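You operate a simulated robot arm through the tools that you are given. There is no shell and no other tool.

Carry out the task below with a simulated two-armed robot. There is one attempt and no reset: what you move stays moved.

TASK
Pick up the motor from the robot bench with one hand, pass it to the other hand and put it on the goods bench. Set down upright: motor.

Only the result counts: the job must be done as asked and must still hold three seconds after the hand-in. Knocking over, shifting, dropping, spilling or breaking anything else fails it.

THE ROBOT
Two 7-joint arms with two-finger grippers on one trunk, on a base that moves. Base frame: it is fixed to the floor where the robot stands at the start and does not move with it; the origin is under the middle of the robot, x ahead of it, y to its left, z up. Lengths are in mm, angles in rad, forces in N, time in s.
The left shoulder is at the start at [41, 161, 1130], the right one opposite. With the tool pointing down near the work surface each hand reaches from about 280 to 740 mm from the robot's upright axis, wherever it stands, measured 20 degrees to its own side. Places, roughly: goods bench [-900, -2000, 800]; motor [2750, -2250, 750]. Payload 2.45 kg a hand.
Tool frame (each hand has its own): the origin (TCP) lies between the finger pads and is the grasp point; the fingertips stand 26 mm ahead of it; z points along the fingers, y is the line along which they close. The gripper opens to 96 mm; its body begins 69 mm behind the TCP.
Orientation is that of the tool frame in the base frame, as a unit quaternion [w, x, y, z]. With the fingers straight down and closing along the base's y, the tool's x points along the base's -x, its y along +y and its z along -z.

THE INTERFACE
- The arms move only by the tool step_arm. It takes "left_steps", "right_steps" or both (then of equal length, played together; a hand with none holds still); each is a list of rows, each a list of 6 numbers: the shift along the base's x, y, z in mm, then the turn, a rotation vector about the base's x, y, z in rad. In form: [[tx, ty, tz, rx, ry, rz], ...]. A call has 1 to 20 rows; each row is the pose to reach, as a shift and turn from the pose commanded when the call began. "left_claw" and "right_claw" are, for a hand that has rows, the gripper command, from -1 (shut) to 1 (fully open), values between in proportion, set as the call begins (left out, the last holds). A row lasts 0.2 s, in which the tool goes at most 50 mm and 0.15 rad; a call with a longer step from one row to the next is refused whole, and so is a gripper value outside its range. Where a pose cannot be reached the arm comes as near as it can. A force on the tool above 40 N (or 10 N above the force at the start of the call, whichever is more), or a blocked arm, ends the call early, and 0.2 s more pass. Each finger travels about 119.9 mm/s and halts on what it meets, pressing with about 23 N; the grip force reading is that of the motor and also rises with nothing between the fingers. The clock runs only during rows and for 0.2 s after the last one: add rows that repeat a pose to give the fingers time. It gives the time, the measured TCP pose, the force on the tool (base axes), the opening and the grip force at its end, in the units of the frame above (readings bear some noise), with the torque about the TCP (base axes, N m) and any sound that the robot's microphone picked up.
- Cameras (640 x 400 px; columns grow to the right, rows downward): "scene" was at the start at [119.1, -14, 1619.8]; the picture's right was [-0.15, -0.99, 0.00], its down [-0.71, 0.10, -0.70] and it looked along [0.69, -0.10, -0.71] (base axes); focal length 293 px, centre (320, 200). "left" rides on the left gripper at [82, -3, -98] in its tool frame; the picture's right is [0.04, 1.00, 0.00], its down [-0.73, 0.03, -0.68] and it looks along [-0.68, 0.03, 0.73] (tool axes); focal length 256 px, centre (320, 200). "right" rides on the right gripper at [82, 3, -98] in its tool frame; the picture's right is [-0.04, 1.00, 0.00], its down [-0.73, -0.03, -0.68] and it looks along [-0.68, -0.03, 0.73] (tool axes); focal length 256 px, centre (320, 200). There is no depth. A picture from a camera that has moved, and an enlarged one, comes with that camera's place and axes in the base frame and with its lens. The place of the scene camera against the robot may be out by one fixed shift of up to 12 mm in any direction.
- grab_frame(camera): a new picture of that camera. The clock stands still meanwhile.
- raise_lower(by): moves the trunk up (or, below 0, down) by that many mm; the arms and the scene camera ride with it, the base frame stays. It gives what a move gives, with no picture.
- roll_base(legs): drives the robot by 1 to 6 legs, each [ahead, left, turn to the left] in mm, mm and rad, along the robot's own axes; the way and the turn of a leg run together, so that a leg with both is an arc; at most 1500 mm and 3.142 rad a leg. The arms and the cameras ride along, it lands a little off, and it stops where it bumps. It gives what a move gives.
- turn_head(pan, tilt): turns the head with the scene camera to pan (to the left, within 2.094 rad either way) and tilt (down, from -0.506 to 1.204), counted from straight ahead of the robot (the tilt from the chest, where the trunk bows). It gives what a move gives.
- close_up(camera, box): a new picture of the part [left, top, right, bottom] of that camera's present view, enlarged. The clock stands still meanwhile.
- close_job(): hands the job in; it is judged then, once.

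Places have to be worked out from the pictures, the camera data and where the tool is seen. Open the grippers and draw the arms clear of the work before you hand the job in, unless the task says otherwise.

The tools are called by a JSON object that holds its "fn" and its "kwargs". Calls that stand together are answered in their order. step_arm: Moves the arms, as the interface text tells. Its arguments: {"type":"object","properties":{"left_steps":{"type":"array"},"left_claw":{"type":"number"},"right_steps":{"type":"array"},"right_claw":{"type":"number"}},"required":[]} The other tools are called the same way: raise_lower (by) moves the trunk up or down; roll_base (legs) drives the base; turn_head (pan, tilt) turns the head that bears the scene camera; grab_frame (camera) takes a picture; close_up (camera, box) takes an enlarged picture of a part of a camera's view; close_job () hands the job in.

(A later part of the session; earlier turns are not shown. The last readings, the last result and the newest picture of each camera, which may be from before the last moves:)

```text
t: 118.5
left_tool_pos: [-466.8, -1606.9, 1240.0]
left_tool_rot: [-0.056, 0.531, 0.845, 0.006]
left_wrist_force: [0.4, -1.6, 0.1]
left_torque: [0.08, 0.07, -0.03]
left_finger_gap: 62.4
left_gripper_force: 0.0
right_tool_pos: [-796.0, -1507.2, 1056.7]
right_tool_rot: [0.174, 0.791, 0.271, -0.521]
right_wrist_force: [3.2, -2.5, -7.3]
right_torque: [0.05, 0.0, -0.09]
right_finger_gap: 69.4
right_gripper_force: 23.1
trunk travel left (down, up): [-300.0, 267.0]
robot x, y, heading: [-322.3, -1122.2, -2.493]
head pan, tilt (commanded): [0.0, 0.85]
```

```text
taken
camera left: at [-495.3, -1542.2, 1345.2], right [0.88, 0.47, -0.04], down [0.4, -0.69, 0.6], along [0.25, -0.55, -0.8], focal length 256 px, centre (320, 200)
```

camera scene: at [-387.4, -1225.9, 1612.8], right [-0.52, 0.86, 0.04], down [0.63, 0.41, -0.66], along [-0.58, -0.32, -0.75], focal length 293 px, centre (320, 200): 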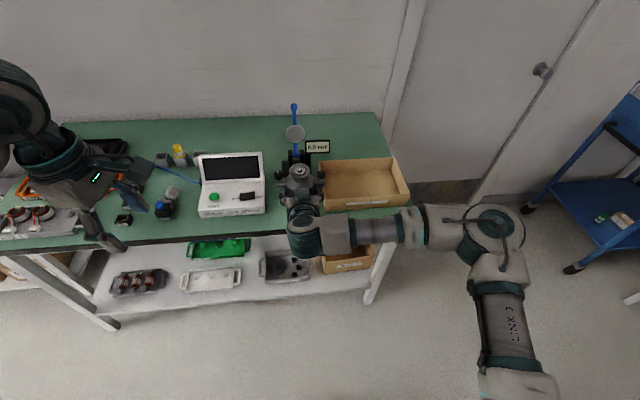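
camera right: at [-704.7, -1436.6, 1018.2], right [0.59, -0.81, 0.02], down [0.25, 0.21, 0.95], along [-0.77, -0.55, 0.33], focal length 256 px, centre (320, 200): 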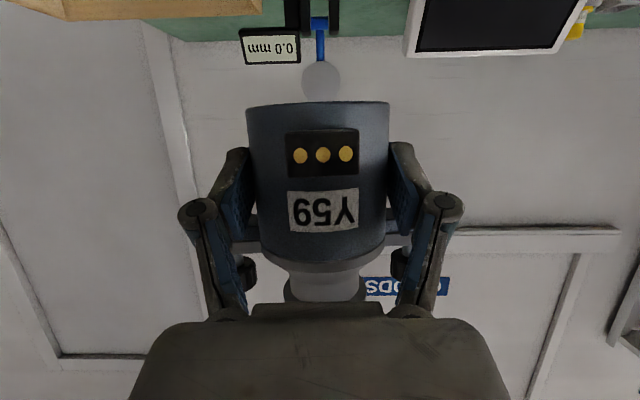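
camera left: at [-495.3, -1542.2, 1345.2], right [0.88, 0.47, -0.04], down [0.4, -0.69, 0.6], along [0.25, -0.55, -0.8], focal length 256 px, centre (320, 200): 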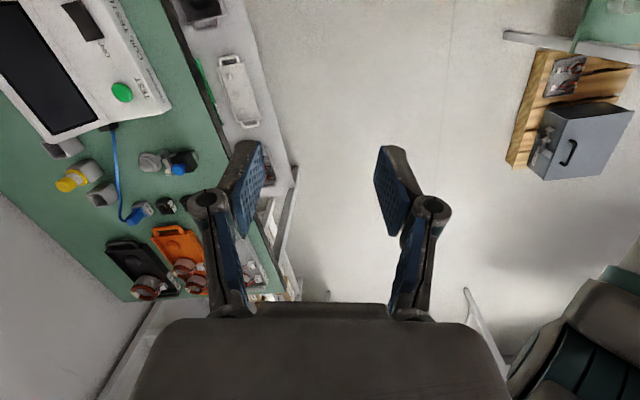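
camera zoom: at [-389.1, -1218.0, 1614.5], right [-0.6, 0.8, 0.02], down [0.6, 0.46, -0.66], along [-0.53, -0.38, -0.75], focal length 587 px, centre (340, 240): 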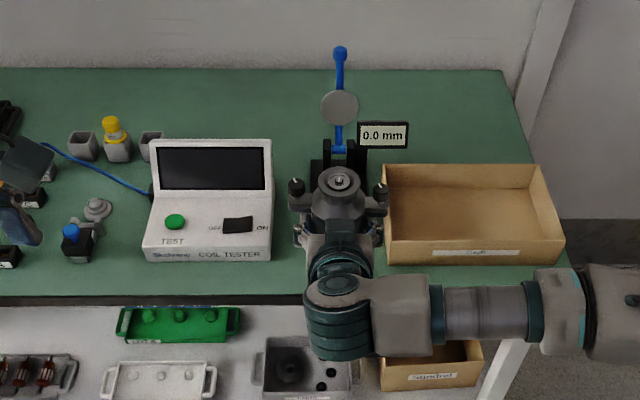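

The scene view gives, in the present frame: tester corner at v≈822, box corner at v≈612, bench front at u≈-1635, and the motor at v≈704, u≈-1570. It needs about 130 mm ahead and 13 mm to the left, so I roll that with a small heading fix.

{"fn": "roll_base", "kwargs": {"legs": [[125, 13, 0.01]]}}

{"fn": "step_arm", "kwargs": {"right_steps": [[0, 0, 0, 0, 0, 0], [0, 0, 0, 0, 0, 0], [0, 0, 0, 0, 0, 0], [0, 0, 0, 0, 0, 0], [0, 0, 0, 0, 0, 0], [0, 0, 0, 0, 0, 0], [0, 0, 0, 0, 0, 0], [0, 0, 0, 0, 0, 0]]}}

{"fn": "grab_frame", "kwargs": {"camera": "scene"}}

{"fn": "close_up", "kwargs": {"camera": "scene", "box": [200, 80, 440, 280]}}

{"fn": "grab_frame", "kwargs": {"camera": "right"}}

```text
t: 119.8
left_tool_pos: [-595.1, -1634.8, 1253.4]
left_tool_rot: [-0.034, 0.531, 0.847, -0.004]
left_wrist_force: [-0.8, 0.9, 0.0]
left_torque: [-0.08, -0.01, -0.03]
left_finger_gap: 62.4
left_gripper_force: 0.0
right_tool_pos: [-923.2, -1545.8, 1061.1]
right_tool_rot: [0.193, 0.793, 0.26, -0.516]
right_wrist_force: [-1.7, 0.0, -6.1]
right_torque: [0.05, -0.14, 0.04]
right_finger_gap: 69.4
right_gripper_force: 22.7
trunk travel left (down, up): [-300.0, 267.0]
robot x, y, heading: [-421.7, -1197.1, -2.491]
head pan, tilt (commanded): [0.0, 0.85]
```

```text
t: 121.6
left_tool_pos: [-607.8, -1614.9, 1258.1]
left_tool_rot: [-0.027, 0.532, 0.846, -0.008]
left_wrist_force: [-1.2, 0.1, 0.6]
left_torque: [-0.06, -0.02, 0.01]
left_finger_gap: 62.5
left_gripper_force: 0.0
right_tool_pos: [-935.1, -1527.8, 1061.1]
right_tool_rot: [0.199, 0.794, 0.256, -0.515]
right_wrist_force: [-0.9, 0.6, -7.0]
right_torque: [0.04, -0.13, 0.03]
right_finger_gap: 69.1
right_gripper_force: 22.6
trunk travel left (down, up): [-300.0, 267.0]
robot x, y, heading: [-424.6, -1192.1, -2.491]
head pan, tilt (commanded): [0.0, 0.85]
```

```text
taken
camera scene: at [-506.5, -1269.1, 1614.9], right [-0.61, 0.79, 0.01], down [0.6, 0.46, -0.66], along [-0.52, -0.4, -0.75], focal length 293 px, centre (320, 200)
```

scene: 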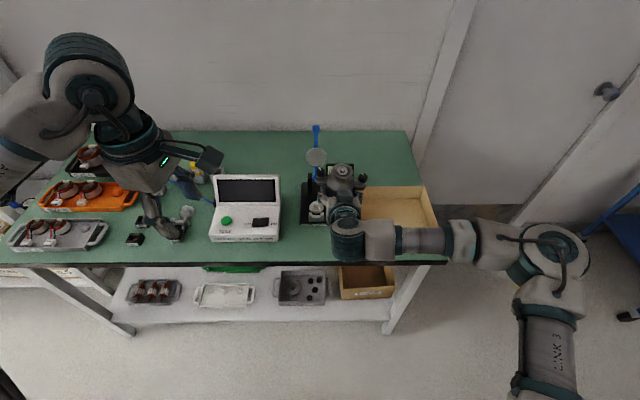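

```text
2.00 times, centred on (320, 180) of scene
camera zoom: at [-506.5, -1269.1, 1614.9], right [-0.61, 0.79, 0.01], down [0.6, 0.46, -0.66], along [-0.52, -0.4, -0.75], focal length 587 px, centre (320, 240)
```

zoom: 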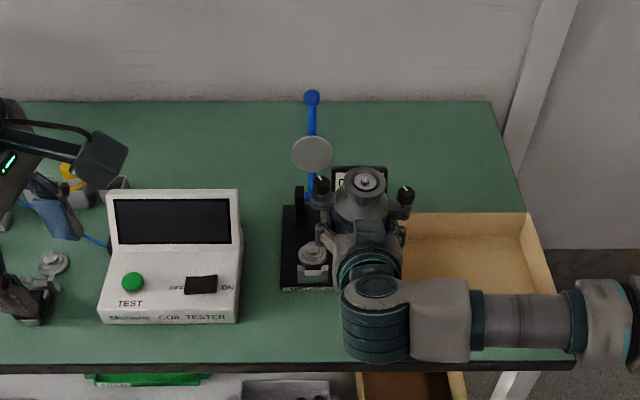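

```text
taken
camera right: at [-833.4, -1457.3, 1026.1], right [0.6, -0.8, 0.09], down [0.22, 0.27, 0.94], along [-0.77, -0.54, 0.34], focal length 256 px, centre (320, 200)
```

right: 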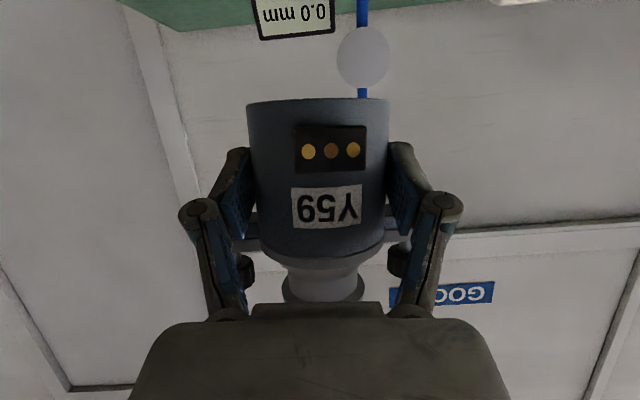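

Both hands have drifted to the right relative to my body by several centimetres, and the left arm was reported blocked earlier, so it is probably pressing against my own body. I ease the left hand forward and outward to relieve that, then re-read everything.

{"fn": "step_arm", "kwargs": {"left_steps": [[-7, -24, 0, 0, 0, 0], [-14, -48, 0, 0, 0, 0], [-20, -72, 0, 0, 0, 0], [-27, -96, 0, 0, 0, 0], [-27, -96, 0, 0, 0, 0], [-27, -96, 0, 0, 0, 0]]}}

{"fn": "grab_frame", "kwargs": {"camera": "scene"}}

{"fn": "grab_frame", "kwargs": {"camera": "right"}}

```text
t: 123.2
left_tool_pos: [-581.3, -1775.8, 1245.4]
left_tool_rot: [-0.054, 0.526, 0.849, 0.0]
left_wrist_force: [1.8, -1.5, -0.4]
left_torque: [0.13, 0.12, 0.01]
left_finger_gap: 62.4
left_gripper_force: 0.1
right_tool_pos: [-883.7, -1583.7, 1063.8]
right_tool_rot: [0.183, 0.788, 0.274, -0.521]
right_wrist_force: [2.1, -0.4, -6.3]
right_torque: [0.09, -0.05, -0.08]
right_finger_gap: 69.2
right_gripper_force: 23.5
trunk travel left (down, up): [-300.0, 267.0]
robot x, y, heading: [-415.3, -1203.2, -2.487]
head pan, tilt (commanded): [0.0, 0.85]
stopped in row 6 (left hand): the arm was blocked; the commanded pose is now the measured one
```

```text
taken
camera scene: at [-468.2, -1319.7, 1613.9], right [-0.61, 0.79, 0.03], down [0.58, 0.48, -0.66], along [-0.54, -0.38, -0.75], focal length 293 px, centre (320, 200)
```

scene: 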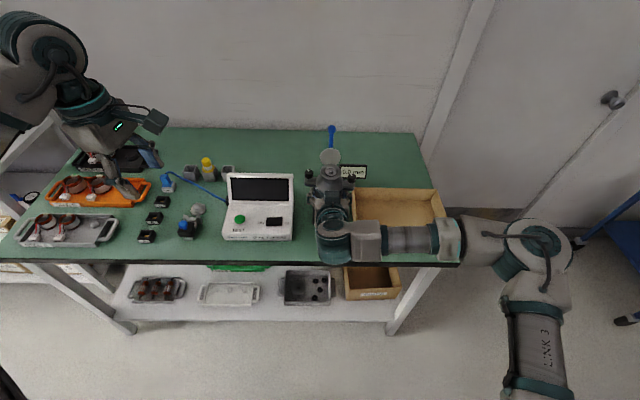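

```text
taken
camera right: at [-785.4, -1510.9, 1028.4], right [0.61, -0.79, 0.04], down [0.25, 0.24, 0.94], along [-0.75, -0.56, 0.34], focal length 256 px, centre (320, 200)
```

right: 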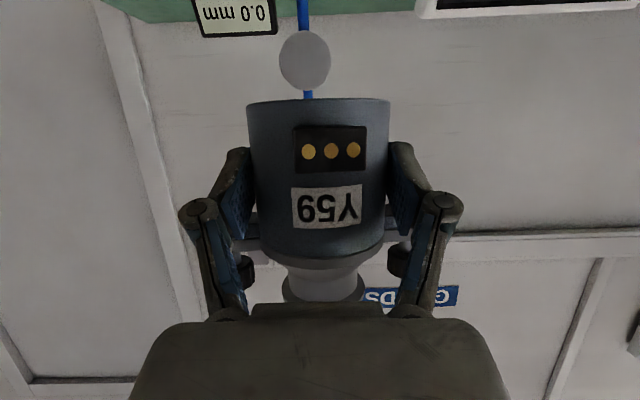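

The whole upper body seems to be rocking sideways (the scene camera moved 50 mm and tilted). I hold still for a while to see whether it settles.

{"fn": "step_arm", "kwargs": {"right_steps": [[0, 0, 0, 0, 0, 0], [0, 0, 0, 0, 0, 0], [0, 0, 0, 0, 0, 0], [0, 0, 0, 0, 0, 0]]}}

{"fn": "step_arm", "kwargs": {"right_steps": [[0, 0, 0, 0, 0, 0], [0, 0, 0, 0, 0, 0], [0, 0, 0, 0, 0, 0], [0, 0, 0, 0, 0, 0]]}}

{"fn": "step_arm", "kwargs": {"right_steps": [[0, 0, 0, 0, 0, 0], [0, 0, 0, 0, 0, 0], [0, 0, 0, 0, 0, 0], [0, 0, 0, 0, 0, 0]]}}

{"fn": "grab_frame", "kwargs": {"camera": "scene"}}

```text
t: 124.2
left_tool_pos: [-598.0, -1755.6, 1252.2]
left_tool_rot: [-0.044, 0.527, 0.849, -0.003]
left_wrist_force: [0.6, 1.1, 0.4]
left_torque: [0.04, 0.01, -0.01]
left_finger_gap: 62.3
left_gripper_force: 0.0
right_tool_pos: [-897.4, -1567.0, 1065.8]
right_tool_rot: [0.188, 0.789, 0.267, -0.52]
right_wrist_force: [0.5, -0.9, -6.7]
right_torque: [0.07, -0.07, -0.1]
right_finger_gap: 69.3
right_gripper_force: 23.2
trunk travel left (down, up): [-300.0, 267.0]
robot x, y, heading: [-415.3, -1203.0, -2.486]
head pan, tilt (commanded): [0.0, 0.85]
```

```text
t: 125.2
left_tool_pos: [-616.6, -1730.1, 1257.8]
left_tool_rot: [-0.033, 0.531, 0.847, -0.007]
left_wrist_force: [0.0, 0.3, 0.1]
left_torque: [-0.05, -0.02, -0.02]
left_finger_gap: 62.3
left_gripper_force: 0.1
right_tool_pos: [-917.4, -1542.5, 1064.9]
right_tool_rot: [0.196, 0.791, 0.26, -0.518]
right_wrist_force: [-1.2, 1.6, -6.7]
right_torque: [0.06, -0.13, 0.07]
right_finger_gap: 69.3
right_gripper_force: 23.1
trunk travel left (down, up): [-300.0, 267.0]
robot x, y, heading: [-414.8, -1198.7, -2.493]
head pan, tilt (commanded): [0.0, 0.85]
```

```text
t: 126.4
left_tool_pos: [-624.6, -1711.9, 1263.8]
left_tool_rot: [-0.029, 0.533, 0.845, -0.012]
left_wrist_force: [-0.6, 1.4, -1.0]
left_torque: [-0.01, -0.02, 0.0]
left_finger_gap: 62.5
left_gripper_force: 0.0
right_tool_pos: [-923.5, -1526.2, 1065.8]
right_tool_rot: [0.197, 0.793, 0.256, -0.517]
right_wrist_force: [-0.4, -0.9, -7.3]
right_torque: [0.02, -0.06, -0.02]
right_finger_gap: 69.1
right_gripper_force: 23.5
trunk travel left (down, up): [-300.0, 267.0]
robot x, y, heading: [-420.8, -1194.2, -2.491]
head pan, tilt (commanded): [0.0, 0.85]
stopped in row 4 (right hand): the arm was blocked; the commanded pose is now the measured one
```

```text
taken
camera scene: at [-532.0, -1236.5, 1614.6], right [-0.6, 0.8, -0.02], down [0.61, 0.44, -0.66], along [-0.51, -0.41, -0.75], focal length 293 px, centre (320, 200)
```

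scene: 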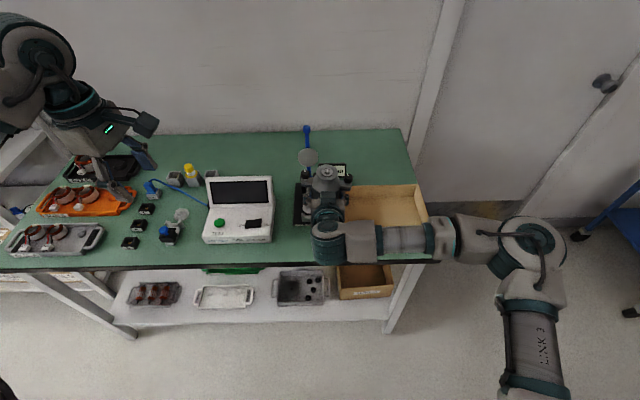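

The body rocks slowly from side to side, and the arm moves seem to feed it. I let time pass without arm commands, using head turns, to let it damp.

{"fn": "turn_head", "kwargs": {"pan": 0.05, "tilt": 0.85}}

{"fn": "turn_head", "kwargs": {"pan": 0.0, "tilt": 0.85}}

{"fn": "turn_head", "kwargs": {"pan": 0.05, "tilt": 0.85}}

{"fn": "turn_head", "kwargs": {"pan": 0.0, "tilt": 0.85}}

{"fn": "turn_head", "kwargs": {"pan": 0.05, "tilt": 0.85}}

{"fn": "turn_head", "kwargs": {"pan": 0.0, "tilt": 0.85}}

```text
t: 127.0
left_tool_pos: [-627.9, -1707.7, 1265.8]
left_tool_rot: [-0.029, 0.535, 0.844, -0.012]
left_wrist_force: [0.0, 0.7, 0.4]
left_torque: [-0.06, -0.04, -0.03]
left_finger_gap: 62.3
left_gripper_force: 0.0
right_tool_pos: [-928.3, -1522.2, 1066.7]
right_tool_rot: [0.198, 0.792, 0.254, -0.519]
right_wrist_force: [-1.6, 1.1, -7.7]
right_torque: [0.02, -0.1, 0.07]
right_finger_gap: 69.2
right_gripper_force: 22.8
trunk travel left (down, up): [-300.0, 267.0]
robot x, y, heading: [-421.4, -1191.6, -2.485]
head pan, tilt (commanded): [0.051, 0.85]
```

```text
t: 127.6
left_tool_pos: [-593.7, -1753.5, 1251.8]
left_tool_rot: [-0.046, 0.53, 0.847, -0.003]
left_wrist_force: [0.6, -0.1, -0.5]
left_torque: [0.09, 0.09, 0.02]
left_finger_gap: 62.3
left_gripper_force: 0.0
right_tool_pos: [-896.3, -1563.9, 1067.3]
right_tool_rot: [0.187, 0.788, 0.268, -0.522]
right_wrist_force: [2.1, -2.6, -7.1]
right_torque: [0.07, -0.01, -0.08]
right_finger_gap: 69.2
right_gripper_force: 23.1
trunk travel left (down, up): [-300.0, 267.0]
robot x, y, heading: [-418.6, -1199.3, -2.491]
head pan, tilt (commanded): [0.0, 0.85]
```

```text
t: 128.2
left_tool_pos: [-608.3, -1731.9, 1259.0]
left_tool_rot: [-0.038, 0.532, 0.846, -0.008]
left_wrist_force: [0.5, 0.5, 0.2]
left_torque: [-0.01, 0.05, 0.0]
left_finger_gap: 62.3
left_gripper_force: 0.0
right_tool_pos: [-910.0, -1545.5, 1066.0]
right_tool_rot: [0.193, 0.79, 0.261, -0.52]
right_wrist_force: [-0.1, -0.8, -6.4]
right_torque: [0.03, -0.1, 0.0]
right_finger_gap: 69.4
right_gripper_force: 22.7
trunk travel left (down, up): [-300.0, 267.0]
robot x, y, heading: [-417.8, -1198.7, -2.49]
head pan, tilt (commanded): [0.051, 0.85]
```

```text
t: 128.9
left_tool_pos: [-634.9, -1698.0, 1267.4]
left_tool_rot: [-0.025, 0.535, 0.844, -0.014]
left_wrist_force: [-1.6, 0.7, 0.5]
left_torque: [-0.09, -0.1, 0.0]
left_finger_gap: 62.7
left_gripper_force: 0.1
right_tool_pos: [-934.7, -1514.8, 1065.2]
right_tool_rot: [0.201, 0.793, 0.252, -0.518]
right_wrist_force: [-2.3, 0.7, -7.0]
right_torque: [0.04, -0.13, 0.02]
right_finger_gap: 68.8
right_gripper_force: 23.1
trunk travel left (down, up): [-300.0, 267.0]
robot x, y, heading: [-420.9, -1187.9, -2.492]
head pan, tilt (commanded): [0.0, 0.85]
```

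```text
t: 129.5
left_tool_pos: [-604.0, -1738.4, 1256.6]
left_tool_rot: [-0.041, 0.531, 0.846, -0.006]
left_wrist_force: [0.3, 0.0, 0.0]
left_torque: [0.06, 0.02, 0.06]
left_finger_gap: 62.5
left_gripper_force: 0.1
right_tool_pos: [-906.3, -1549.9, 1067.5]
right_tool_rot: [0.19, 0.79, 0.263, -0.521]
right_wrist_force: [0.9, 0.3, -7.6]
right_torque: [0.05, -0.1, 0.0]
right_finger_gap: 69.5
right_gripper_force: 22.8
trunk travel left (down, up): [-300.0, 267.0]
robot x, y, heading: [-421.9, -1196.6, -2.49]
head pan, tilt (commanded): [0.051, 0.85]
```

```text
t: 130.1
left_tool_pos: [-595.7, -1749.2, 1253.5]
left_tool_rot: [-0.045, 0.53, 0.847, -0.004]
left_wrist_force: [0.9, 0.0, -0.3]
left_torque: [0.08, 0.03, 0.03]
left_finger_gap: 62.2
left_gripper_force: 0.0
right_tool_pos: [-897.7, -1560.0, 1066.7]
right_tool_rot: [0.188, 0.789, 0.267, -0.521]
right_wrist_force: [2.0, -2.1, -7.7]
right_torque: [0.07, -0.02, -0.05]
right_finger_gap: 69.2
right_gripper_force: 23.3
trunk travel left (down, up): [-300.0, 267.0]
robot x, y, heading: [-417.6, -1200.4, -2.486]
head pan, tilt (commanded): [0.0, 0.85]
```

The rocking has a period of about 2 s and is decaying. I let more time pass with longer head turns.

{"fn": "turn_head", "kwargs": {"pan": 1.5, "tilt": 0.7}}

{"fn": "grab_frame", "kwargs": {"camera": "scene"}}

{"fn": "turn_head", "kwargs": {"pan": 0.0, "tilt": 0.85}}

{"fn": "turn_head", "kwargs": {"pan": -1.5, "tilt": 0.7}}

{"fn": "grab_frame", "kwargs": {"camera": "scene"}}

{"fn": "turn_head", "kwargs": {"pan": 0.0, "tilt": 0.85}}

{"fn": "turn_head", "kwargs": {"pan": 0.05, "tilt": 0.85}}

{"fn": "turn_head", "kwargs": {"pan": 0.0, "tilt": 0.85}}

```text
t: 131.7
left_tool_pos: [-622.9, -1714.9, 1263.7]
left_tool_rot: [-0.031, 0.533, 0.846, -0.011]
left_wrist_force: [-0.4, 0.4, 0.4]
left_torque: [-0.02, -0.04, 0.03]
left_finger_gap: 62.5
left_gripper_force: 0.1
right_tool_pos: [-924.0, -1528.6, 1065.7]
right_tool_rot: [0.197, 0.792, 0.257, -0.517]
right_wrist_force: [-0.7, 0.2, -7.7]
right_torque: [0.04, -0.08, 0.02]
right_finger_gap: 69.1
right_gripper_force: 23.0
trunk travel left (down, up): [-300.0, 267.0]
robot x, y, heading: [-421.5, -1191.7, -2.493]
head pan, tilt (commanded): [1.499, 0.7]
```

```text
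taken
camera scene: at [-421.8, -1263.4, 1629.0], right [-0.84, -0.55, -0.01], down [-0.34, 0.53, -0.78], along [0.43, -0.65, -0.63], focal length 293 px, centre (320, 200)
```

scene: 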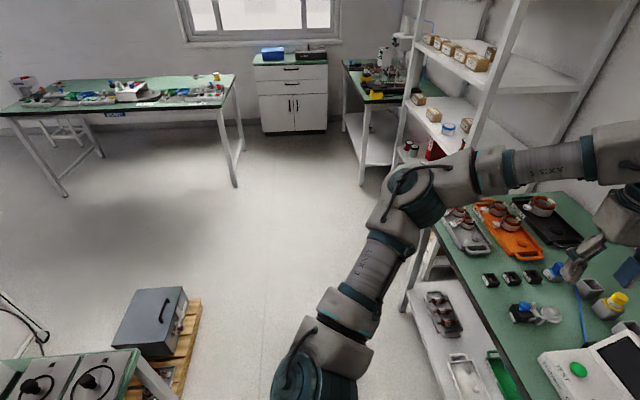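

```text
t: 133.3
left_tool_pos: [-636.4, -1696.7, 1267.7]
left_tool_rot: [-0.024, 0.536, 0.844, -0.013]
left_wrist_force: [-1.4, 1.0, -0.2]
left_torque: [-0.08, -0.09, -0.02]
left_finger_gap: 62.4
left_gripper_force: 0.0
right_tool_pos: [-934.6, -1514.0, 1065.0]
right_tool_rot: [0.202, 0.793, 0.252, -0.516]
right_wrist_force: [-3.2, 1.5, -7.2]
right_torque: [0.03, -0.15, 0.08]
right_finger_gap: 69.1
right_gripper_force: 22.8
trunk travel left (down, up): [-300.0, 267.0]
robot x, y, heading: [-429.5, -1186.0, -2.492]
head pan, tilt (commanded): [0.0, 0.85]
```

```text
t: 134.9
left_tool_pos: [-616.7, -1723.7, 1259.5]
left_tool_rot: [-0.035, 0.533, 0.845, -0.009]
left_wrist_force: [-0.5, 1.7, 0.3]
left_torque: [-0.05, 0.0, 0.01]
left_finger_gap: 62.6
left_gripper_force: 0.0
right_tool_pos: [-916.7, -1536.7, 1068.4]
right_tool_rot: [0.194, 0.79, 0.259, -0.52]
right_wrist_force: [-0.9, 0.3, -7.0]
right_torque: [0.08, -0.07, 0.0]
right_finger_gap: 69.2
right_gripper_force: 23.2
trunk travel left (down, up): [-300.0, 267.0]
robot x, y, heading: [-420.2, -1189.7, -2.49]
head pan, tilt (commanded): [-1.499, 0.7]
```

```text
taken
camera scene: at [-492.8, -1170.5, 1628.6], right [0.75, 0.66, 0.01], down [0.42, -0.47, -0.77], along [-0.51, 0.58, -0.63], focal length 293 px, centre (320, 200)
```

scene: 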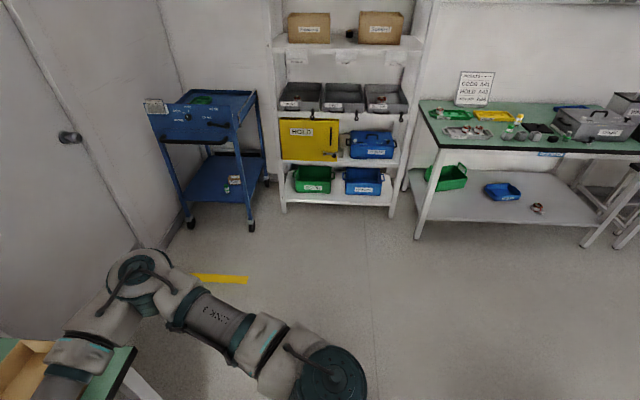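

```text
t: 136.5
left_tool_pos: [-588.8, -1757.3, 1250.9]
left_tool_rot: [-0.049, 0.529, 0.847, -0.003]
left_wrist_force: [1.0, -0.9, 0.4]
left_torque: [0.14, 0.08, 0.0]
left_finger_gap: 62.5
left_gripper_force: 0.1
right_tool_pos: [-893.2, -1567.8, 1068.4]
right_tool_rot: [0.185, 0.787, 0.268, -0.523]
right_wrist_force: [2.9, -1.5, -6.5]
right_torque: [0.08, -0.03, -0.1]
right_finger_gap: 69.2
right_gripper_force: 23.2
trunk travel left (down, up): [-300.0, 267.0]
robot x, y, heading: [-415.5, -1203.2, -2.492]
head pan, tilt (commanded): [0.0, 0.85]
```

```text
t: 137.2
left_tool_pos: [-611.6, -1730.2, 1258.8]
left_tool_rot: [-0.037, 0.533, 0.846, -0.009]
left_wrist_force: [0.2, -0.3, 0.9]
left_torque: [0.01, 0.0, -0.05]
left_finger_gap: 62.4
left_gripper_force: 0.0
right_tool_pos: [-912.2, -1542.3, 1066.6]
right_tool_rot: [0.193, 0.791, 0.261, -0.519]
right_wrist_force: [1.2, 0.9, -7.9]
right_torque: [0.05, -0.03, 0.0]
right_finger_gap: 69.0
right_gripper_force: 23.5
trunk travel left (down, up): [-300.0, 267.0]
robot x, y, heading: [-419.4, -1196.2, -2.492]
head pan, tilt (commanded): [0.051, 0.85]
```

```text
t: 137.8
left_tool_pos: [-638.1, -1694.8, 1268.2]
left_tool_rot: [-0.024, 0.535, 0.844, -0.015]
left_wrist_force: [-0.6, 1.4, 0.4]
left_torque: [-0.09, -0.04, -0.02]
left_finger_gap: 62.6
left_gripper_force: 0.1
right_tool_pos: [-936.3, -1512.0, 1066.0]
right_tool_rot: [0.202, 0.794, 0.251, -0.516]
right_wrist_force: [-2.8, 2.2, -8.4]
right_torque: [0.0, -0.15, 0.1]
right_finger_gap: 69.4
right_gripper_force: 22.6
trunk travel left (down, up): [-300.0, 267.0]
robot x, y, heading: [-426.0, -1188.6, -2.494]
head pan, tilt (commanded): [0.0, 0.85]
```

The rocking is not dying out, so something may be in contact with the robot. I look down around my base on both sides to check for contact with the cart or anything else.

{"fn": "turn_head", "kwargs": {"pan": 2.09, "tilt": 1.0}}

{"fn": "grab_frame", "kwargs": {"camera": "scene"}}

{"fn": "turn_head", "kwargs": {"pan": -2.09, "tilt": 1.0}}

{"fn": "grab_frame", "kwargs": {"camera": "scene"}}

```text
t: 139.8
left_tool_pos: [-622.4, -1717.0, 1263.7]
left_tool_rot: [-0.031, 0.533, 0.846, -0.01]
left_wrist_force: [-1.1, 0.7, -0.7]
left_torque: [-0.03, -0.07, -0.03]
left_finger_gap: 62.3
left_gripper_force: 0.1
right_tool_pos: [-922.1, -1530.3, 1066.7]
right_tool_rot: [0.196, 0.792, 0.257, -0.518]
right_wrist_force: [-1.2, 0.8, -7.6]
right_torque: [0.04, -0.06, 0.0]
right_finger_gap: 69.3
right_gripper_force: 23.2
trunk travel left (down, up): [-300.0, 267.0]
robot x, y, heading: [-424.9, -1193.4, -2.49]
head pan, tilt (commanded): [2.089, 1.0]
```

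```text
taken
camera scene: at [-405.0, -1218.0, 1605.4], right [-0.39, -0.92, 0.01], down [-0.76, 0.32, -0.56], along [0.51, -0.22, -0.83], focal length 293 px, centre (320, 200)
```

scene: 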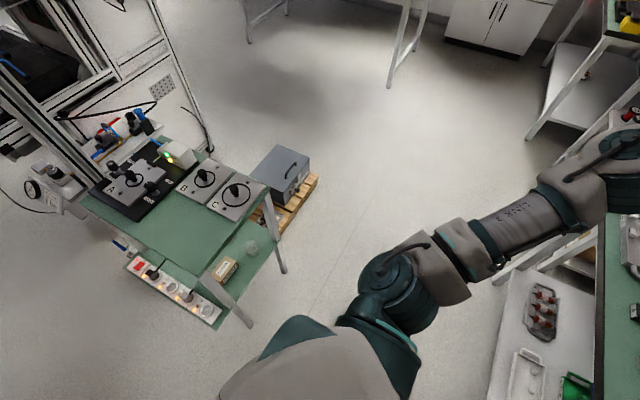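

```text
t: 143.2
left_tool_pos: [-642.3, -1689.3, 1269.4]
left_tool_rot: [-0.022, 0.535, 0.844, -0.016]
left_wrist_force: [-0.3, 0.6, -0.5]
left_torque: [-0.16, -0.03, -0.04]
left_finger_gap: 62.7
left_gripper_force: 0.1
right_tool_pos: [-939.0, -1509.4, 1066.1]
right_tool_rot: [0.204, 0.793, 0.25, -0.516]
right_wrist_force: [-4.6, 2.7, -7.3]
right_torque: [0.04, -0.14, 0.13]
right_finger_gap: 69.1
right_gripper_force: 22.9
trunk travel left (down, up): [-300.0, 267.0]
robot x, y, heading: [-430.4, -1188.3, -2.494]
head pan, tilt (commanded): [-2.089, 1.0]
```

```text
taken
camera scene: at [-487.2, -1108.9, 1602.2], right [0.99, 0.13, 0.02], down [0.12, -0.84, -0.52], along [-0.05, 0.52, -0.85], focal length 293 px, centre (320, 200)
```

scene: 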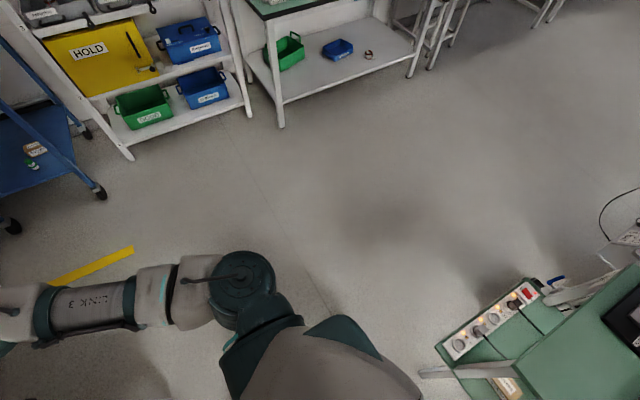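

No contact is visible around the base; the robot simply rocks about its wheels. I try a small trunk lowering of 60 mm (the motor stays far above everything) to lower the weight, and check whether the rocking decays.

{"fn": "turn_head", "kwargs": {"pan": 0.0, "tilt": 0.85}}

{"fn": "raise_lower", "kwargs": {"by": -60}}

{"fn": "turn_head", "kwargs": {"pan": 0.03, "tilt": 0.85}}

{"fn": "turn_head", "kwargs": {"pan": 0.0, "tilt": 0.85}}

{"fn": "turn_head", "kwargs": {"pan": 0.03, "tilt": 0.85}}

{"fn": "turn_head", "kwargs": {"pan": 0.0, "tilt": 0.85}}

{"fn": "turn_head", "kwargs": {"pan": 0.03, "tilt": 0.85}}

{"fn": "turn_head", "kwargs": {"pan": 0.0, "tilt": 0.85}}

```text
t: 145.2
left_tool_pos: [-619.9, -1719.7, 1261.9]
left_tool_rot: [-0.033, 0.533, 0.845, -0.01]
left_wrist_force: [1.0, -0.4, 0.8]
left_torque: [0.02, -0.01, 0.02]
left_finger_gap: 62.3
left_gripper_force: 0.1
right_tool_pos: [-919.4, -1534.4, 1066.4]
right_tool_rot: [0.196, 0.792, 0.258, -0.518]
right_wrist_force: [-1.8, 0.5, -6.8]
right_torque: [0.05, -0.08, 0.03]
right_finger_gap: 69.0
right_gripper_force: 22.6
trunk travel left (down, up): [-300.0, 267.0]
robot x, y, heading: [-423.2, -1194.4, -2.491]
head pan, tilt (commanded): [0.0, 0.85]
```

```text
t: 146.2
left_tool_pos: [-593.6, -1750.7, 1194.1]
left_tool_rot: [-0.047, 0.53, 0.847, -0.006]
left_wrist_force: [0.6, -0.7, 1.2]
left_torque: [0.08, 0.08, 0.04]
left_finger_gap: 62.4
left_gripper_force: 0.1
right_tool_pos: [-894.9, -1561.2, 1009.3]
right_tool_rot: [0.188, 0.788, 0.266, -0.523]
right_wrist_force: [3.1, -1.5, -6.9]
right_torque: [0.11, -0.05, -0.11]
right_finger_gap: 69.4
right_gripper_force: 23.1
trunk travel left (down, up): [-240.0, 327.0]
robot x, y, heading: [-419.0, -1200.1, -2.489]
head pan, tilt (commanded): [0.0, 0.85]
```

```text
t: 146.8
left_tool_pos: [-639.2, -1691.2, 1209.5]
left_tool_rot: [-0.022, 0.535, 0.845, -0.015]
left_wrist_force: [-1.7, 1.6, 0.0]
left_torque: [-0.19, -0.14, -0.05]
left_finger_gap: 62.3
left_gripper_force: 0.1
right_tool_pos: [-938.2, -1508.6, 1005.3]
right_tool_rot: [0.204, 0.794, 0.251, -0.515]
right_wrist_force: [-2.0, 2.6, -7.8]
right_torque: [-0.02, -0.16, 0.07]
right_finger_gap: 69.1
right_gripper_force: 22.7
trunk travel left (down, up): [-240.0, 327.0]
robot x, y, heading: [-431.4, -1189.4, -2.49]
head pan, tilt (commanded): [0.03, 0.85]
```

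```text
t: 147.4
left_tool_pos: [-617.4, -1719.2, 1202.4]
left_tool_rot: [-0.033, 0.533, 0.845, -0.01]
left_wrist_force: [0.4, 0.0, -0.6]
left_torque: [-0.01, -0.04, -0.04]
left_finger_gap: 62.4
left_gripper_force: 0.0
right_tool_pos: [-918.4, -1533.5, 1007.9]
right_tool_rot: [0.196, 0.791, 0.259, -0.518]
right_wrist_force: [-0.8, 0.2, -6.1]
right_torque: [0.07, -0.07, 0.01]
right_finger_gap: 69.0
right_gripper_force: 23.2
trunk travel left (down, up): [-240.0, 327.0]
robot x, y, heading: [-422.9, -1196.5, -2.493]
head pan, tilt (commanded): [0.0, 0.85]
```

```text
t: 148.0
left_tool_pos: [-584.2, -1764.4, 1190.2]
left_tool_rot: [-0.052, 0.53, 0.846, -0.003]
left_wrist_force: [1.3, -0.5, 0.1]
left_torque: [0.07, 0.08, 0.02]
left_finger_gap: 62.1
left_gripper_force: 0.1
right_tool_pos: [-889.5, -1573.6, 1008.1]
right_tool_rot: [0.183, 0.787, 0.27, -0.524]
right_wrist_force: [2.5, -1.9, -7.3]
right_torque: [0.06, -0.04, -0.11]
right_finger_gap: 69.2
right_gripper_force: 22.8
trunk travel left (down, up): [-240.0, 327.0]
robot x, y, heading: [-416.4, -1203.4, -2.491]
head pan, tilt (commanded): [0.03, 0.85]
```

```text
t: 148.7
left_tool_pos: [-620.4, -1717.6, 1201.9]
left_tool_rot: [-0.032, 0.534, 0.845, -0.01]
left_wrist_force: [-0.8, 0.8, 0.2]
left_torque: [-0.1, -0.05, 0.01]
left_finger_gap: 62.4
left_gripper_force: 0.1
right_tool_pos: [-921.8, -1531.5, 1006.1]
right_tool_rot: [0.197, 0.792, 0.258, -0.517]
right_wrist_force: [-1.2, 0.5, -7.9]
right_torque: [0.05, -0.08, 0.01]
right_finger_gap: 69.1
right_gripper_force: 22.8
trunk travel left (down, up): [-240.0, 327.0]
robot x, y, heading: [-424.5, -1192.7, -2.486]
head pan, tilt (commanded): [0.0, 0.85]
```

```text
t: 149.3
left_tool_pos: [-637.9, -1693.2, 1208.2]
left_tool_rot: [-0.023, 0.535, 0.844, -0.014]
left_wrist_force: [-0.5, 1.8, 1.1]
left_torque: [-0.15, -0.07, -0.03]
left_finger_gap: 62.4
left_gripper_force: 0.1
right_tool_pos: [-936.7, -1512.0, 1005.9]
right_tool_rot: [0.202, 0.793, 0.251, -0.517]
right_wrist_force: [-2.5, 1.3, -8.0]
right_torque: [0.02, -0.12, 0.08]
right_finger_gap: 69.2
right_gripper_force: 22.7
trunk travel left (down, up): [-240.0, 327.0]
robot x, y, heading: [-423.9, -1186.1, -2.502]
head pan, tilt (commanded): [0.03, 0.85]
```

```text
t: 149.9
left_tool_pos: [-595.2, -1752.1, 1192.0]
left_tool_rot: [-0.047, 0.531, 0.846, -0.003]
left_wrist_force: [0.4, -2.4, 0.2]
left_torque: [0.07, -0.02, 0.0]
left_finger_gap: 62.6
left_gripper_force: 0.0
right_tool_pos: [-898.1, -1561.5, 1007.0]
right_tool_rot: [0.186, 0.788, 0.266, -0.523]
right_wrist_force: [0.7, -0.3, -7.4]
right_torque: [0.05, -0.01, -0.04]
right_finger_gap: 69.2
right_gripper_force: 23.0
trunk travel left (down, up): [-240.0, 327.0]
robot x, y, heading: [-416.1, -1200.1, -2.493]
head pan, tilt (commanded): [0.0, 0.85]
```

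The rocking persists at about 1 Hz and ±32 mm and started when the left arm was folded back. I bring the left arm to its original stable posture (tool straight down, original yaw) and see whether the rocking stops.

{"fn": "step_arm", "kwargs": {"left_steps": [[-4, 6, 0, -0.007, -0.004, -0.137], [-9, 12, 0, -0.013, -0.009, -0.273], [-14, 18, 0, -0.02, -0.013, -0.41], [-18, 24, 0, -0.026, -0.017, -0.546], [-23, 30, 0, -0.033, -0.021, -0.683], [-27, 36, 0, -0.039, -0.026, -0.82], [-32, 42, 0, -0.046, -0.03, -0.956], [-36, 48, 0, -0.052, -0.034, -1.093], [-41, 54, 0, -0.059, -0.038, -1.229], [-45, 60, 0, -0.066, -0.043, -1.366], [-45, 60, 0, -0.066, -0.043, -1.366]]}}

{"fn": "turn_head", "kwargs": {"pan": 0.03, "tilt": 0.85}}

{"fn": "turn_head", "kwargs": {"pan": 0.0, "tilt": 0.85}}

{"fn": "turn_head", "kwargs": {"pan": 0.03, "tilt": 0.85}}

{"fn": "turn_head", "kwargs": {"pan": 0.0, "tilt": 0.85}}

{"fn": "grab_frame", "kwargs": {"camera": "scene"}}

```text
t: 152.5
left_tool_pos: [-622.2, -1701.1, 1193.1]
left_tool_rot: [-0.016, 0.946, 0.324, -0.006]
left_wrist_force: [1.0, -1.8, 0.5]
left_torque: [0.14, 0.07, 0.03]
left_finger_gap: 62.6
left_gripper_force: 0.1
right_tool_pos: [-881.3, -1571.5, 1010.2]
right_tool_rot: [0.185, 0.786, 0.273, -0.524]
right_wrist_force: [2.5, -1.9, -6.5]
right_torque: [0.09, -0.03, -0.06]
right_finger_gap: 69.0
right_gripper_force: 23.4
trunk travel left (down, up): [-240.0, 327.0]
robot x, y, heading: [-418.2, -1204.0, -2.485]
head pan, tilt (commanded): [0.0, 0.85]
stopped in row 11 (left hand): the arm was blocked; the commanded pose is now the measured one
```

```text
t: 153.1
left_tool_pos: [-630.4, -1692.7, 1197.1]
left_tool_rot: [-0.011, 0.946, 0.323, -0.004]
left_wrist_force: [0.8, -1.0, 0.3]
left_torque: [0.09, 0.01, 0.02]
left_finger_gap: 62.2
left_gripper_force: 0.1
right_tool_pos: [-888.1, -1564.3, 1010.6]
right_tool_rot: [0.188, 0.787, 0.268, -0.524]
right_wrist_force: [1.1, -0.9, -6.6]
right_torque: [0.08, -0.06, -0.01]
right_finger_gap: 69.3
right_gripper_force: 23.1
trunk travel left (down, up): [-240.0, 327.0]
robot x, y, heading: [-418.8, -1203.1, -2.491]
head pan, tilt (commanded): [0.03, 0.85]
```

```text
t: 153.7
left_tool_pos: [-663.6, -1650.9, 1205.3]
left_tool_rot: [0.007, 0.947, 0.321, 0.002]
left_wrist_force: [-1.0, 0.8, 0.3]
left_torque: [-0.11, -0.09, 0.0]
left_finger_gap: 62.6
left_gripper_force: 0.2
right_tool_pos: [-918.9, -1526.6, 1009.7]
right_tool_rot: [0.2, 0.791, 0.257, -0.518]
right_wrist_force: [0.1, 0.9, -7.8]
right_torque: [0.02, -0.08, 0.03]
right_finger_gap: 69.0
right_gripper_force: 23.1
trunk travel left (down, up): [-240.0, 327.0]
robot x, y, heading: [-419.9, -1197.9, -2.484]
head pan, tilt (commanded): [0.0, 0.85]
```

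```text
t: 154.3
left_tool_pos: [-640.7, -1679.5, 1198.9]
left_tool_rot: [-0.006, 0.947, 0.321, -0.002]
left_wrist_force: [0.2, 1.4, -0.1]
left_torque: [-0.02, 0.02, 0.02]
left_finger_gap: 62.3
left_gripper_force: 0.0
right_tool_pos: [-899.2, -1552.2, 1010.8]
right_tool_rot: [0.191, 0.788, 0.264, -0.522]
right_wrist_force: [-0.3, -0.1, -7.3]
right_torque: [0.05, -0.08, 0.03]
right_finger_gap: 69.1
right_gripper_force: 23.4
trunk travel left (down, up): [-240.0, 327.0]
robot x, y, heading: [-416.3, -1202.0, -2.489]
head pan, tilt (commanded): [0.03, 0.85]
```

```text
t: 155.0
left_tool_pos: [-618.9, -1707.0, 1192.7]
left_tool_rot: [-0.019, 0.946, 0.324, -0.005]
left_wrist_force: [0.5, -0.4, -0.4]
left_torque: [0.07, 0.02, -0.01]
left_finger_gap: 62.3
left_gripper_force: 0.2
right_tool_pos: [-878.4, -1577.4, 1009.4]
right_tool_rot: [0.185, 0.784, 0.274, -0.525]
right_wrist_force: [2.1, -0.8, -6.6]
right_torque: [0.05, -0.02, -0.06]
right_finger_gap: 69.2
right_gripper_force: 23.0
trunk travel left (down, up): [-240.0, 327.0]
robot x, y, heading: [-413.4, -1204.9, -2.488]
head pan, tilt (commanded): [0.0, 0.85]
```

```text
taken
camera scene: at [-512.8, -1326.9, 1552.8], right [-0.61, 0.79, 0.02], down [0.59, 0.47, -0.66], along [-0.53, -0.39, -0.75], focal length 293 px, centre (320, 200)
```

scene: 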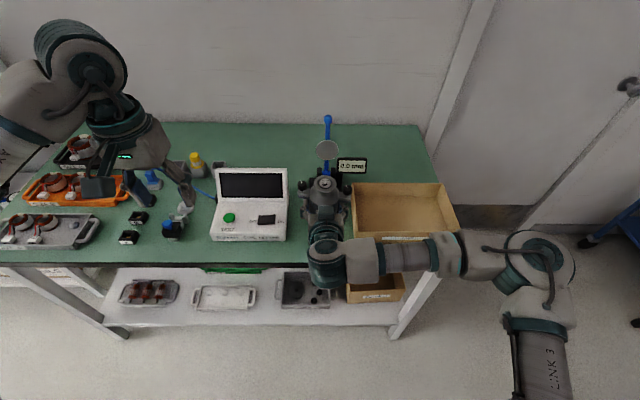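

The rocking continues. I test a zero base move and zero trunk move, which may re-engage the base hold, and sample the motion again.

{"fn": "roll_base", "kwargs": {"legs": [[0, 0, 0]]}}

{"fn": "raise_lower", "kwargs": {"by": 0}}

{"fn": "raise_lower", "kwargs": {"by": 0}}

{"fn": "raise_lower", "kwargs": {"by": 0}}

{"fn": "raise_lower", "kwargs": {"by": 0}}

{"fn": "raise_lower", "kwargs": {"by": 0}}

```text
t: 155.7
left_tool_pos: [-637.7, -1682.9, 1197.5]
left_tool_rot: [-0.008, 0.946, 0.323, -0.003]
left_wrist_force: [-0.1, 0.6, 0.6]
left_torque: [0.03, 0.02, -0.02]
left_finger_gap: 62.5
left_gripper_force: 0.0
right_tool_pos: [-895.0, -1556.9, 1009.6]
right_tool_rot: [0.192, 0.787, 0.266, -0.522]
right_wrist_force: [0.6, 1.0, -6.4]
right_torque: [0.04, -0.09, 0.0]
right_finger_gap: 69.1
right_gripper_force: 22.9
trunk travel left (down, up): [-240.0, 327.0]
robot x, y, heading: [-414.4, -1201.6, -2.49]
head pan, tilt (commanded): [0.0, 0.85]
```

```text
t: 156.2
left_tool_pos: [-640.5, -1673.4, 1202.2]
left_tool_rot: [-0.005, 0.947, 0.321, -0.003]
left_wrist_force: [0.1, 1.0, -0.5]
left_torque: [-0.08, -0.08, -0.06]
left_finger_gap: 62.5
left_gripper_force: 0.1
right_tool_pos: [-899.0, -1545.9, 1011.3]
right_tool_rot: [0.192, 0.787, 0.264, -0.523]
right_wrist_force: [-1.2, 0.8, -7.0]
right_torque: [0.05, -0.09, 0.08]
right_finger_gap: 69.2
right_gripper_force: 23.2
trunk travel left (down, up): [-240.0, 327.0]
robot x, y, heading: [-415.9, -1198.8, -2.487]
head pan, tilt (commanded): [0.0, 0.85]
```

```text
t: 156.7
left_tool_pos: [-608.1, -1713.3, 1193.6]
left_tool_rot: [-0.021, 0.946, 0.324, -0.009]
left_wrist_force: [0.0, -0.6, 0.5]
left_torque: [0.13, 0.03, 0.04]
left_finger_gap: 62.4
left_gripper_force: 0.1
right_tool_pos: [-868.9, -1581.8, 1012.9]
right_tool_rot: [0.182, 0.783, 0.276, -0.527]
right_wrist_force: [2.4, -1.4, -7.0]
right_torque: [0.05, -0.04, -0.06]
right_finger_gap: 69.0
right_gripper_force: 23.4
trunk travel left (down, up): [-240.0, 327.0]
robot x, y, heading: [-414.4, -1209.1, -2.486]
head pan, tilt (commanded): [0.0, 0.85]
```

```text
t: 157.2
left_tool_pos: [-648.8, -1659.9, 1205.3]
left_tool_rot: [0.0, 0.948, 0.319, -0.003]
left_wrist_force: [-1.9, 0.8, 0.2]
left_torque: [-0.08, -0.05, -0.01]
left_finger_gap: 62.4
left_gripper_force: 0.1
right_tool_pos: [-905.3, -1536.0, 1012.0]
right_tool_rot: [0.196, 0.788, 0.26, -0.522]
right_wrist_force: [-1.9, 0.7, -8.2]
right_torque: [0.06, -0.11, 0.03]
right_finger_gap: 69.2
right_gripper_force: 22.5
trunk travel left (down, up): [-240.0, 327.0]
robot x, y, heading: [-421.0, -1195.8, -2.491]
head pan, tilt (commanded): [0.0, 0.85]
```

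```text
t: 157.7
left_tool_pos: [-607.6, -1714.4, 1192.2]
left_tool_rot: [-0.023, 0.945, 0.325, -0.009]
left_wrist_force: [0.6, -1.6, 0.6]
left_torque: [0.16, 0.07, 0.03]
left_finger_gap: 62.2
left_gripper_force: 0.0
right_tool_pos: [-868.7, -1583.1, 1013.1]
right_tool_rot: [0.182, 0.783, 0.276, -0.527]
right_wrist_force: [2.9, -1.7, -6.6]
right_torque: [0.12, 0.0, -0.1]
right_finger_gap: 69.1
right_gripper_force: 23.0
trunk travel left (down, up): [-240.0, 327.0]
robot x, y, heading: [-410.8, -1207.4, -2.485]
head pan, tilt (commanded): [0.0, 0.85]
```

```text
t: 158.2
left_tool_pos: [-640.4, -1670.5, 1202.4]
left_tool_rot: [-0.004, 0.947, 0.322, -0.003]
left_wrist_force: [-0.3, 0.4, -0.1]
left_torque: [-0.06, -0.03, -0.03]
left_finger_gap: 62.4
left_gripper_force: 0.1
right_tool_pos: [-898.4, -1543.8, 1013.0]
right_tool_rot: [0.194, 0.787, 0.263, -0.523]
right_wrist_force: [-1.5, 1.2, -7.4]
right_torque: [0.03, -0.12, 0.07]
right_finger_gap: 69.0
right_gripper_force: 22.9
trunk travel left (down, up): [-240.0, 327.0]
robot x, y, heading: [-420.2, -1199.3, -2.488]
head pan, tilt (commanded): [0.0, 0.85]
```

The period is about 1 s and the amplitude now looks nearer ±22 mm. I keep waiting with zero trunk moves to see the decay.

{"fn": "raise_lower", "kwargs": {"by": 0}}

{"fn": "raise_lower", "kwargs": {"by": 0}}

{"fn": "raise_lower", "kwargs": {"by": 0}}

{"fn": "raise_lower", "kwargs": {"by": 0}}

{"fn": "raise_lower", "kwargs": {"by": 0}}

{"fn": "raise_lower", "kwargs": {"by": 0}}

{"fn": "raise_lower", "kwargs": {"by": 0}}

{"fn": "raise_lower", "kwargs": {"by": 0}}

```text
t: 158.7
left_tool_pos: [-623.9, -1694.2, 1197.2]
left_tool_rot: [-0.014, 0.946, 0.323, -0.006]
left_wrist_force: [0.0, -0.2, 0.7]
left_torque: [0.01, 0.02, -0.04]
left_finger_gap: 62.3
left_gripper_force: 0.1
right_tool_pos: [-884.2, -1564.8, 1013.7]
right_tool_rot: [0.187, 0.785, 0.27, -0.525]
right_wrist_force: [0.3, 0.6, -7.1]
right_torque: [0.06, -0.09, -0.04]
right_finger_gap: 69.4
right_gripper_force: 23.7
trunk travel left (down, up): [-240.0, 327.0]
robot x, y, heading: [-415.9, -1204.6, -2.488]
head pan, tilt (commanded): [0.0, 0.85]
```

```text
t: 159.2
left_tool_pos: [-620.7, -1696.8, 1197.2]
left_tool_rot: [-0.014, 0.946, 0.324, -0.007]
left_wrist_force: [-0.3, 0.6, 0.1]
left_torque: [-0.02, 0.03, 0.01]
left_finger_gap: 62.4
left_gripper_force: 0.0
right_tool_pos: [-879.8, -1566.8, 1012.4]
right_tool_rot: [0.187, 0.784, 0.271, -0.526]
right_wrist_force: [0.2, -1.1, -7.3]
right_torque: [0.09, -0.09, -0.05]
right_finger_gap: 69.2
right_gripper_force: 23.3
trunk travel left (down, up): [-240.0, 327.0]
robot x, y, heading: [-412.6, -1202.4, -2.492]
head pan, tilt (commanded): [0.0, 0.85]
```

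```text
t: 159.7
left_tool_pos: [-641.4, -1668.9, 1202.3]
left_tool_rot: [-0.003, 0.947, 0.321, -0.004]
left_wrist_force: [-0.4, 0.4, 0.7]
left_torque: [-0.07, -0.05, 0.0]
left_finger_gap: 62.3
left_gripper_force: 0.1
right_tool_pos: [-900.9, -1543.2, 1013.4]
right_tool_rot: [0.194, 0.787, 0.262, -0.523]
right_wrist_force: [-1.5, 0.9, -6.7]
right_torque: [0.07, -0.09, 0.08]
right_finger_gap: 69.3
right_gripper_force: 23.4
trunk travel left (down, up): [-240.0, 327.0]
robot x, y, heading: [-421.6, -1197.5, -2.489]
head pan, tilt (commanded): [0.0, 0.85]
```

```text
t: 160.2
left_tool_pos: [-607.9, -1713.6, 1192.2]
left_tool_rot: [-0.022, 0.945, 0.325, -0.009]
left_wrist_force: [1.5, -1.2, 0.4]
left_torque: [0.08, 0.08, 0.01]
left_finger_gap: 62.6
left_gripper_force: 0.0
right_tool_pos: [-868.1, -1582.6, 1012.7]
right_tool_rot: [0.181, 0.784, 0.276, -0.526]
right_wrist_force: [1.5, -1.5, -7.2]
right_torque: [0.09, -0.04, -0.05]
right_finger_gap: 68.7
right_gripper_force: 22.7
trunk travel left (down, up): [-240.0, 327.0]
robot x, y, heading: [-410.4, -1204.9, -2.492]
head pan, tilt (commanded): [0.0, 0.85]
```

```text
t: 160.7
left_tool_pos: [-647.9, -1662.1, 1204.3]
left_tool_rot: [0.0, 0.947, 0.321, -0.003]
left_wrist_force: [0.0, -0.2, 0.4]
left_torque: [-0.03, 0.0, -0.03]
left_finger_gap: 62.6
left_gripper_force: 0.1
right_tool_pos: [-905.3, -1536.9, 1012.5]
right_tool_rot: [0.197, 0.788, 0.261, -0.522]
right_wrist_force: [-1.1, 0.4, -6.0]
right_torque: [0.06, -0.1, 0.08]
right_finger_gap: 68.9
right_gripper_force: 23.2
trunk travel left (down, up): [-240.0, 327.0]
robot x, y, heading: [-420.6, -1197.0, -2.488]
head pan, tilt (commanded): [0.0, 0.85]
```

```text
t: 161.2
left_tool_pos: [-609.8, -1711.6, 1192.6]
left_tool_rot: [-0.021, 0.946, 0.324, -0.008]
left_wrist_force: [1.2, -0.8, 0.5]
left_torque: [0.09, 0.08, 0.02]
left_finger_gap: 62.6
left_gripper_force: 0.0
right_tool_pos: [-871.0, -1580.3, 1013.1]
right_tool_rot: [0.182, 0.783, 0.274, -0.528]
right_wrist_force: [1.2, -1.5, -6.0]
right_torque: [0.09, -0.04, -0.08]
right_finger_gap: 68.9
right_gripper_force: 22.9
trunk travel left (down, up): [-240.0, 327.0]
robot x, y, heading: [-411.5, -1207.2, -2.486]
head pan, tilt (commanded): [0.0, 0.85]
```

```text
t: 161.7
left_tool_pos: [-638.0, -1676.7, 1200.8]
left_tool_rot: [-0.005, 0.947, 0.321, -0.004]
left_wrist_force: [-0.5, 0.7, -0.1]
left_torque: [-0.04, -0.06, -0.04]
left_finger_gap: 62.5
left_gripper_force: 0.0
right_tool_pos: [-895.0, -1549.7, 1013.3]
right_tool_rot: [0.194, 0.786, 0.265, -0.523]
right_wrist_force: [-0.5, 0.0, -7.6]
right_torque: [0.05, -0.08, -0.01]
right_finger_gap: 69.1
right_gripper_force: 23.0
trunk travel left (down, up): [-240.0, 327.0]
robot x, y, heading: [-416.6, -1199.3, -2.49]
head pan, tilt (commanded): [0.0, 0.85]
```

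```text
t: 162.2
left_tool_pos: [-627.8, -1688.3, 1198.9]
left_tool_rot: [-0.012, 0.946, 0.323, -0.006]
left_wrist_force: [0.1, 0.0, 0.5]
left_torque: [-0.01, 0.0, 0.01]
left_finger_gap: 62.4
left_gripper_force: 0.0
right_tool_pos: [-885.8, -1559.8, 1013.7]
right_tool_rot: [0.188, 0.785, 0.267, -0.526]
right_wrist_force: [-1.2, -0.1, -7.0]
right_torque: [0.09, -0.09, 0.03]
right_finger_gap: 69.3
right_gripper_force: 23.4
trunk travel left (down, up): [-240.0, 327.0]
robot x, y, heading: [-415.8, -1201.6, -2.496]
head pan, tilt (commanded): [0.0, 0.85]
```

The rocking is a steady limit cycle of about ±23 mm. I back away from the bench into free space to experiment safely and see whether moving the base changes it.

{"fn": "roll_base", "kwargs": {"legs": [[-180, 0, 0]]}}

{"fn": "raise_lower", "kwargs": {"by": 0}}

{"fn": "raise_lower", "kwargs": {"by": 0}}

{"fn": "raise_lower", "kwargs": {"by": 0}}

{"fn": "raise_lower", "kwargs": {"by": 0}}

{"fn": "raise_lower", "kwargs": {"by": 0}}

{"fn": "raise_lower", "kwargs": {"by": 0}}

```text
t: 163.7
left_tool_pos: [-465.0, -1608.3, 1192.0]
left_tool_rot: [-0.023, 0.946, 0.323, -0.009]
left_wrist_force: [-0.3, 0.6, 0.7]
left_torque: [0.01, 0.06, -0.01]
left_finger_gap: 62.4
left_gripper_force: 0.0
right_tool_pos: [-724.8, -1477.2, 1012.8]
right_tool_rot: [0.18, 0.784, 0.276, -0.526]
right_wrist_force: [2.0, 0.8, -6.7]
right_torque: [0.03, -0.01, -0.07]
right_finger_gap: 69.2
right_gripper_force: 23.4
trunk travel left (down, up): [-240.0, 327.0]
robot x, y, heading: [-265.0, -1101.9, -2.486]
head pan, tilt (commanded): [0.0, 0.85]
```

```text
t: 164.2
left_tool_pos: [-490.5, -1565.9, 1203.9]
left_tool_rot: [-0.004, 0.946, 0.323, -0.005]
left_wrist_force: [-1.1, 0.1, -0.2]
left_torque: [-0.1, -0.12, 0.0]
left_finger_gap: 62.5
left_gripper_force: 0.0
right_tool_pos: [-748.1, -1440.5, 1014.2]
right_tool_rot: [0.195, 0.786, 0.264, -0.524]
right_wrist_force: [-1.1, 2.1, -8.0]
right_torque: [0.0, -0.08, 0.06]
right_finger_gap: 68.9
right_gripper_force: 23.3
trunk travel left (down, up): [-240.0, 327.0]
robot x, y, heading: [-274.0, -1097.2, -2.492]
head pan, tilt (commanded): [0.0, 0.85]
```

```text
t: 164.7
left_tool_pos: [-465.4, -1597.0, 1196.8]
left_tool_rot: [-0.017, 0.946, 0.325, -0.01]
left_wrist_force: [0.0, -0.8, -0.5]
left_torque: [0.05, 0.04, 0.02]
left_finger_gap: 62.4
left_gripper_force: 0.0
right_tool_pos: [-724.1, -1467.2, 1015.0]
right_tool_rot: [0.186, 0.783, 0.274, -0.527]
right_wrist_force: [1.1, -1.1, -7.0]
right_torque: [0.08, -0.07, -0.02]
right_finger_gap: 69.1
right_gripper_force: 22.9
trunk travel left (down, up): [-240.0, 327.0]
robot x, y, heading: [-270.5, -1098.0, -2.49]
head pan, tilt (commanded): [0.0, 0.85]
```

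```text
t: 165.2
left_tool_pos: [-479.6, -1579.1, 1201.4]
left_tool_rot: [-0.011, 0.946, 0.324, -0.008]
left_wrist_force: [-0.7, -0.7, 0.0]
left_torque: [-0.01, -0.02, -0.03]
left_finger_gap: 62.4
left_gripper_force: 0.0
right_tool_pos: [-737.9, -1451.2, 1015.0]
right_tool_rot: [0.191, 0.784, 0.267, -0.526]
right_wrist_force: [-0.7, 0.2, -7.2]
right_torque: [0.07, -0.08, -0.01]
right_finger_gap: 69.2
right_gripper_force: 22.5
trunk travel left (down, up): [-240.0, 327.0]
robot x, y, heading: [-272.0, -1096.0, -2.492]
head pan, tilt (commanded): [0.0, 0.85]
```

```text
t: 165.7
left_tool_pos: [-480.0, -1578.8, 1201.4]
left_tool_rot: [-0.01, 0.946, 0.324, -0.008]
left_wrist_force: [-0.8, 0.4, 0.0]
left_torque: [-0.04, 0.02, 0.01]
left_finger_gap: 62.4
left_gripper_force: 0.0
right_tool_pos: [-738.0, -1452.1, 1016.6]
right_tool_rot: [0.191, 0.784, 0.268, -0.526]
right_wrist_force: [-0.9, 0.4, -7.4]
right_torque: [0.03, -0.09, 0.03]
right_finger_gap: 69.2
right_gripper_force: 22.8
trunk travel left (down, up): [-240.0, 327.0]
robot x, y, heading: [-271.1, -1097.5, -2.491]
head pan, tilt (commanded): [0.0, 0.85]
```

```text
t: 166.2
left_tool_pos: [-466.0, -1595.3, 1198.3]
left_tool_rot: [-0.017, 0.945, 0.325, -0.01]
left_wrist_force: [0.7, 0.2, 1.0]
left_torque: [0.07, 0.06, 0.0]
left_finger_gap: 62.5
left_gripper_force: 0.2
right_tool_pos: [-726.0, -1465.0, 1014.6]
right_tool_rot: [0.187, 0.782, 0.272, -0.529]
right_wrist_force: [1.1, -1.4, -7.9]
right_torque: [0.08, -0.05, -0.08]
right_finger_gap: 68.9
right_gripper_force: 23.1
trunk travel left (down, up): [-240.0, 327.0]
robot x, y, heading: [-268.7, -1101.8, -2.489]
head pan, tilt (commanded): [0.0, 0.85]
```

```text
t: 166.7
left_tool_pos: [-488.7, -1567.1, 1205.1]
left_tool_rot: [-0.004, 0.947, 0.322, -0.007]
left_wrist_force: [-0.8, 1.5, 0.2]
left_torque: [-0.05, -0.03, -0.04]
left_finger_gap: 62.4
left_gripper_force: 0.0
right_tool_pos: [-745.8, -1440.6, 1016.4]
right_tool_rot: [0.194, 0.785, 0.265, -0.525]
right_wrist_force: [-2.1, 1.4, -7.0]
right_torque: [0.07, -0.08, 0.05]
right_finger_gap: 69.1
right_gripper_force: 23.0
trunk travel left (down, up): [-240.0, 327.0]
robot x, y, heading: [-272.7, -1096.7, -2.486]
head pan, tilt (commanded): [0.0, 0.85]
```

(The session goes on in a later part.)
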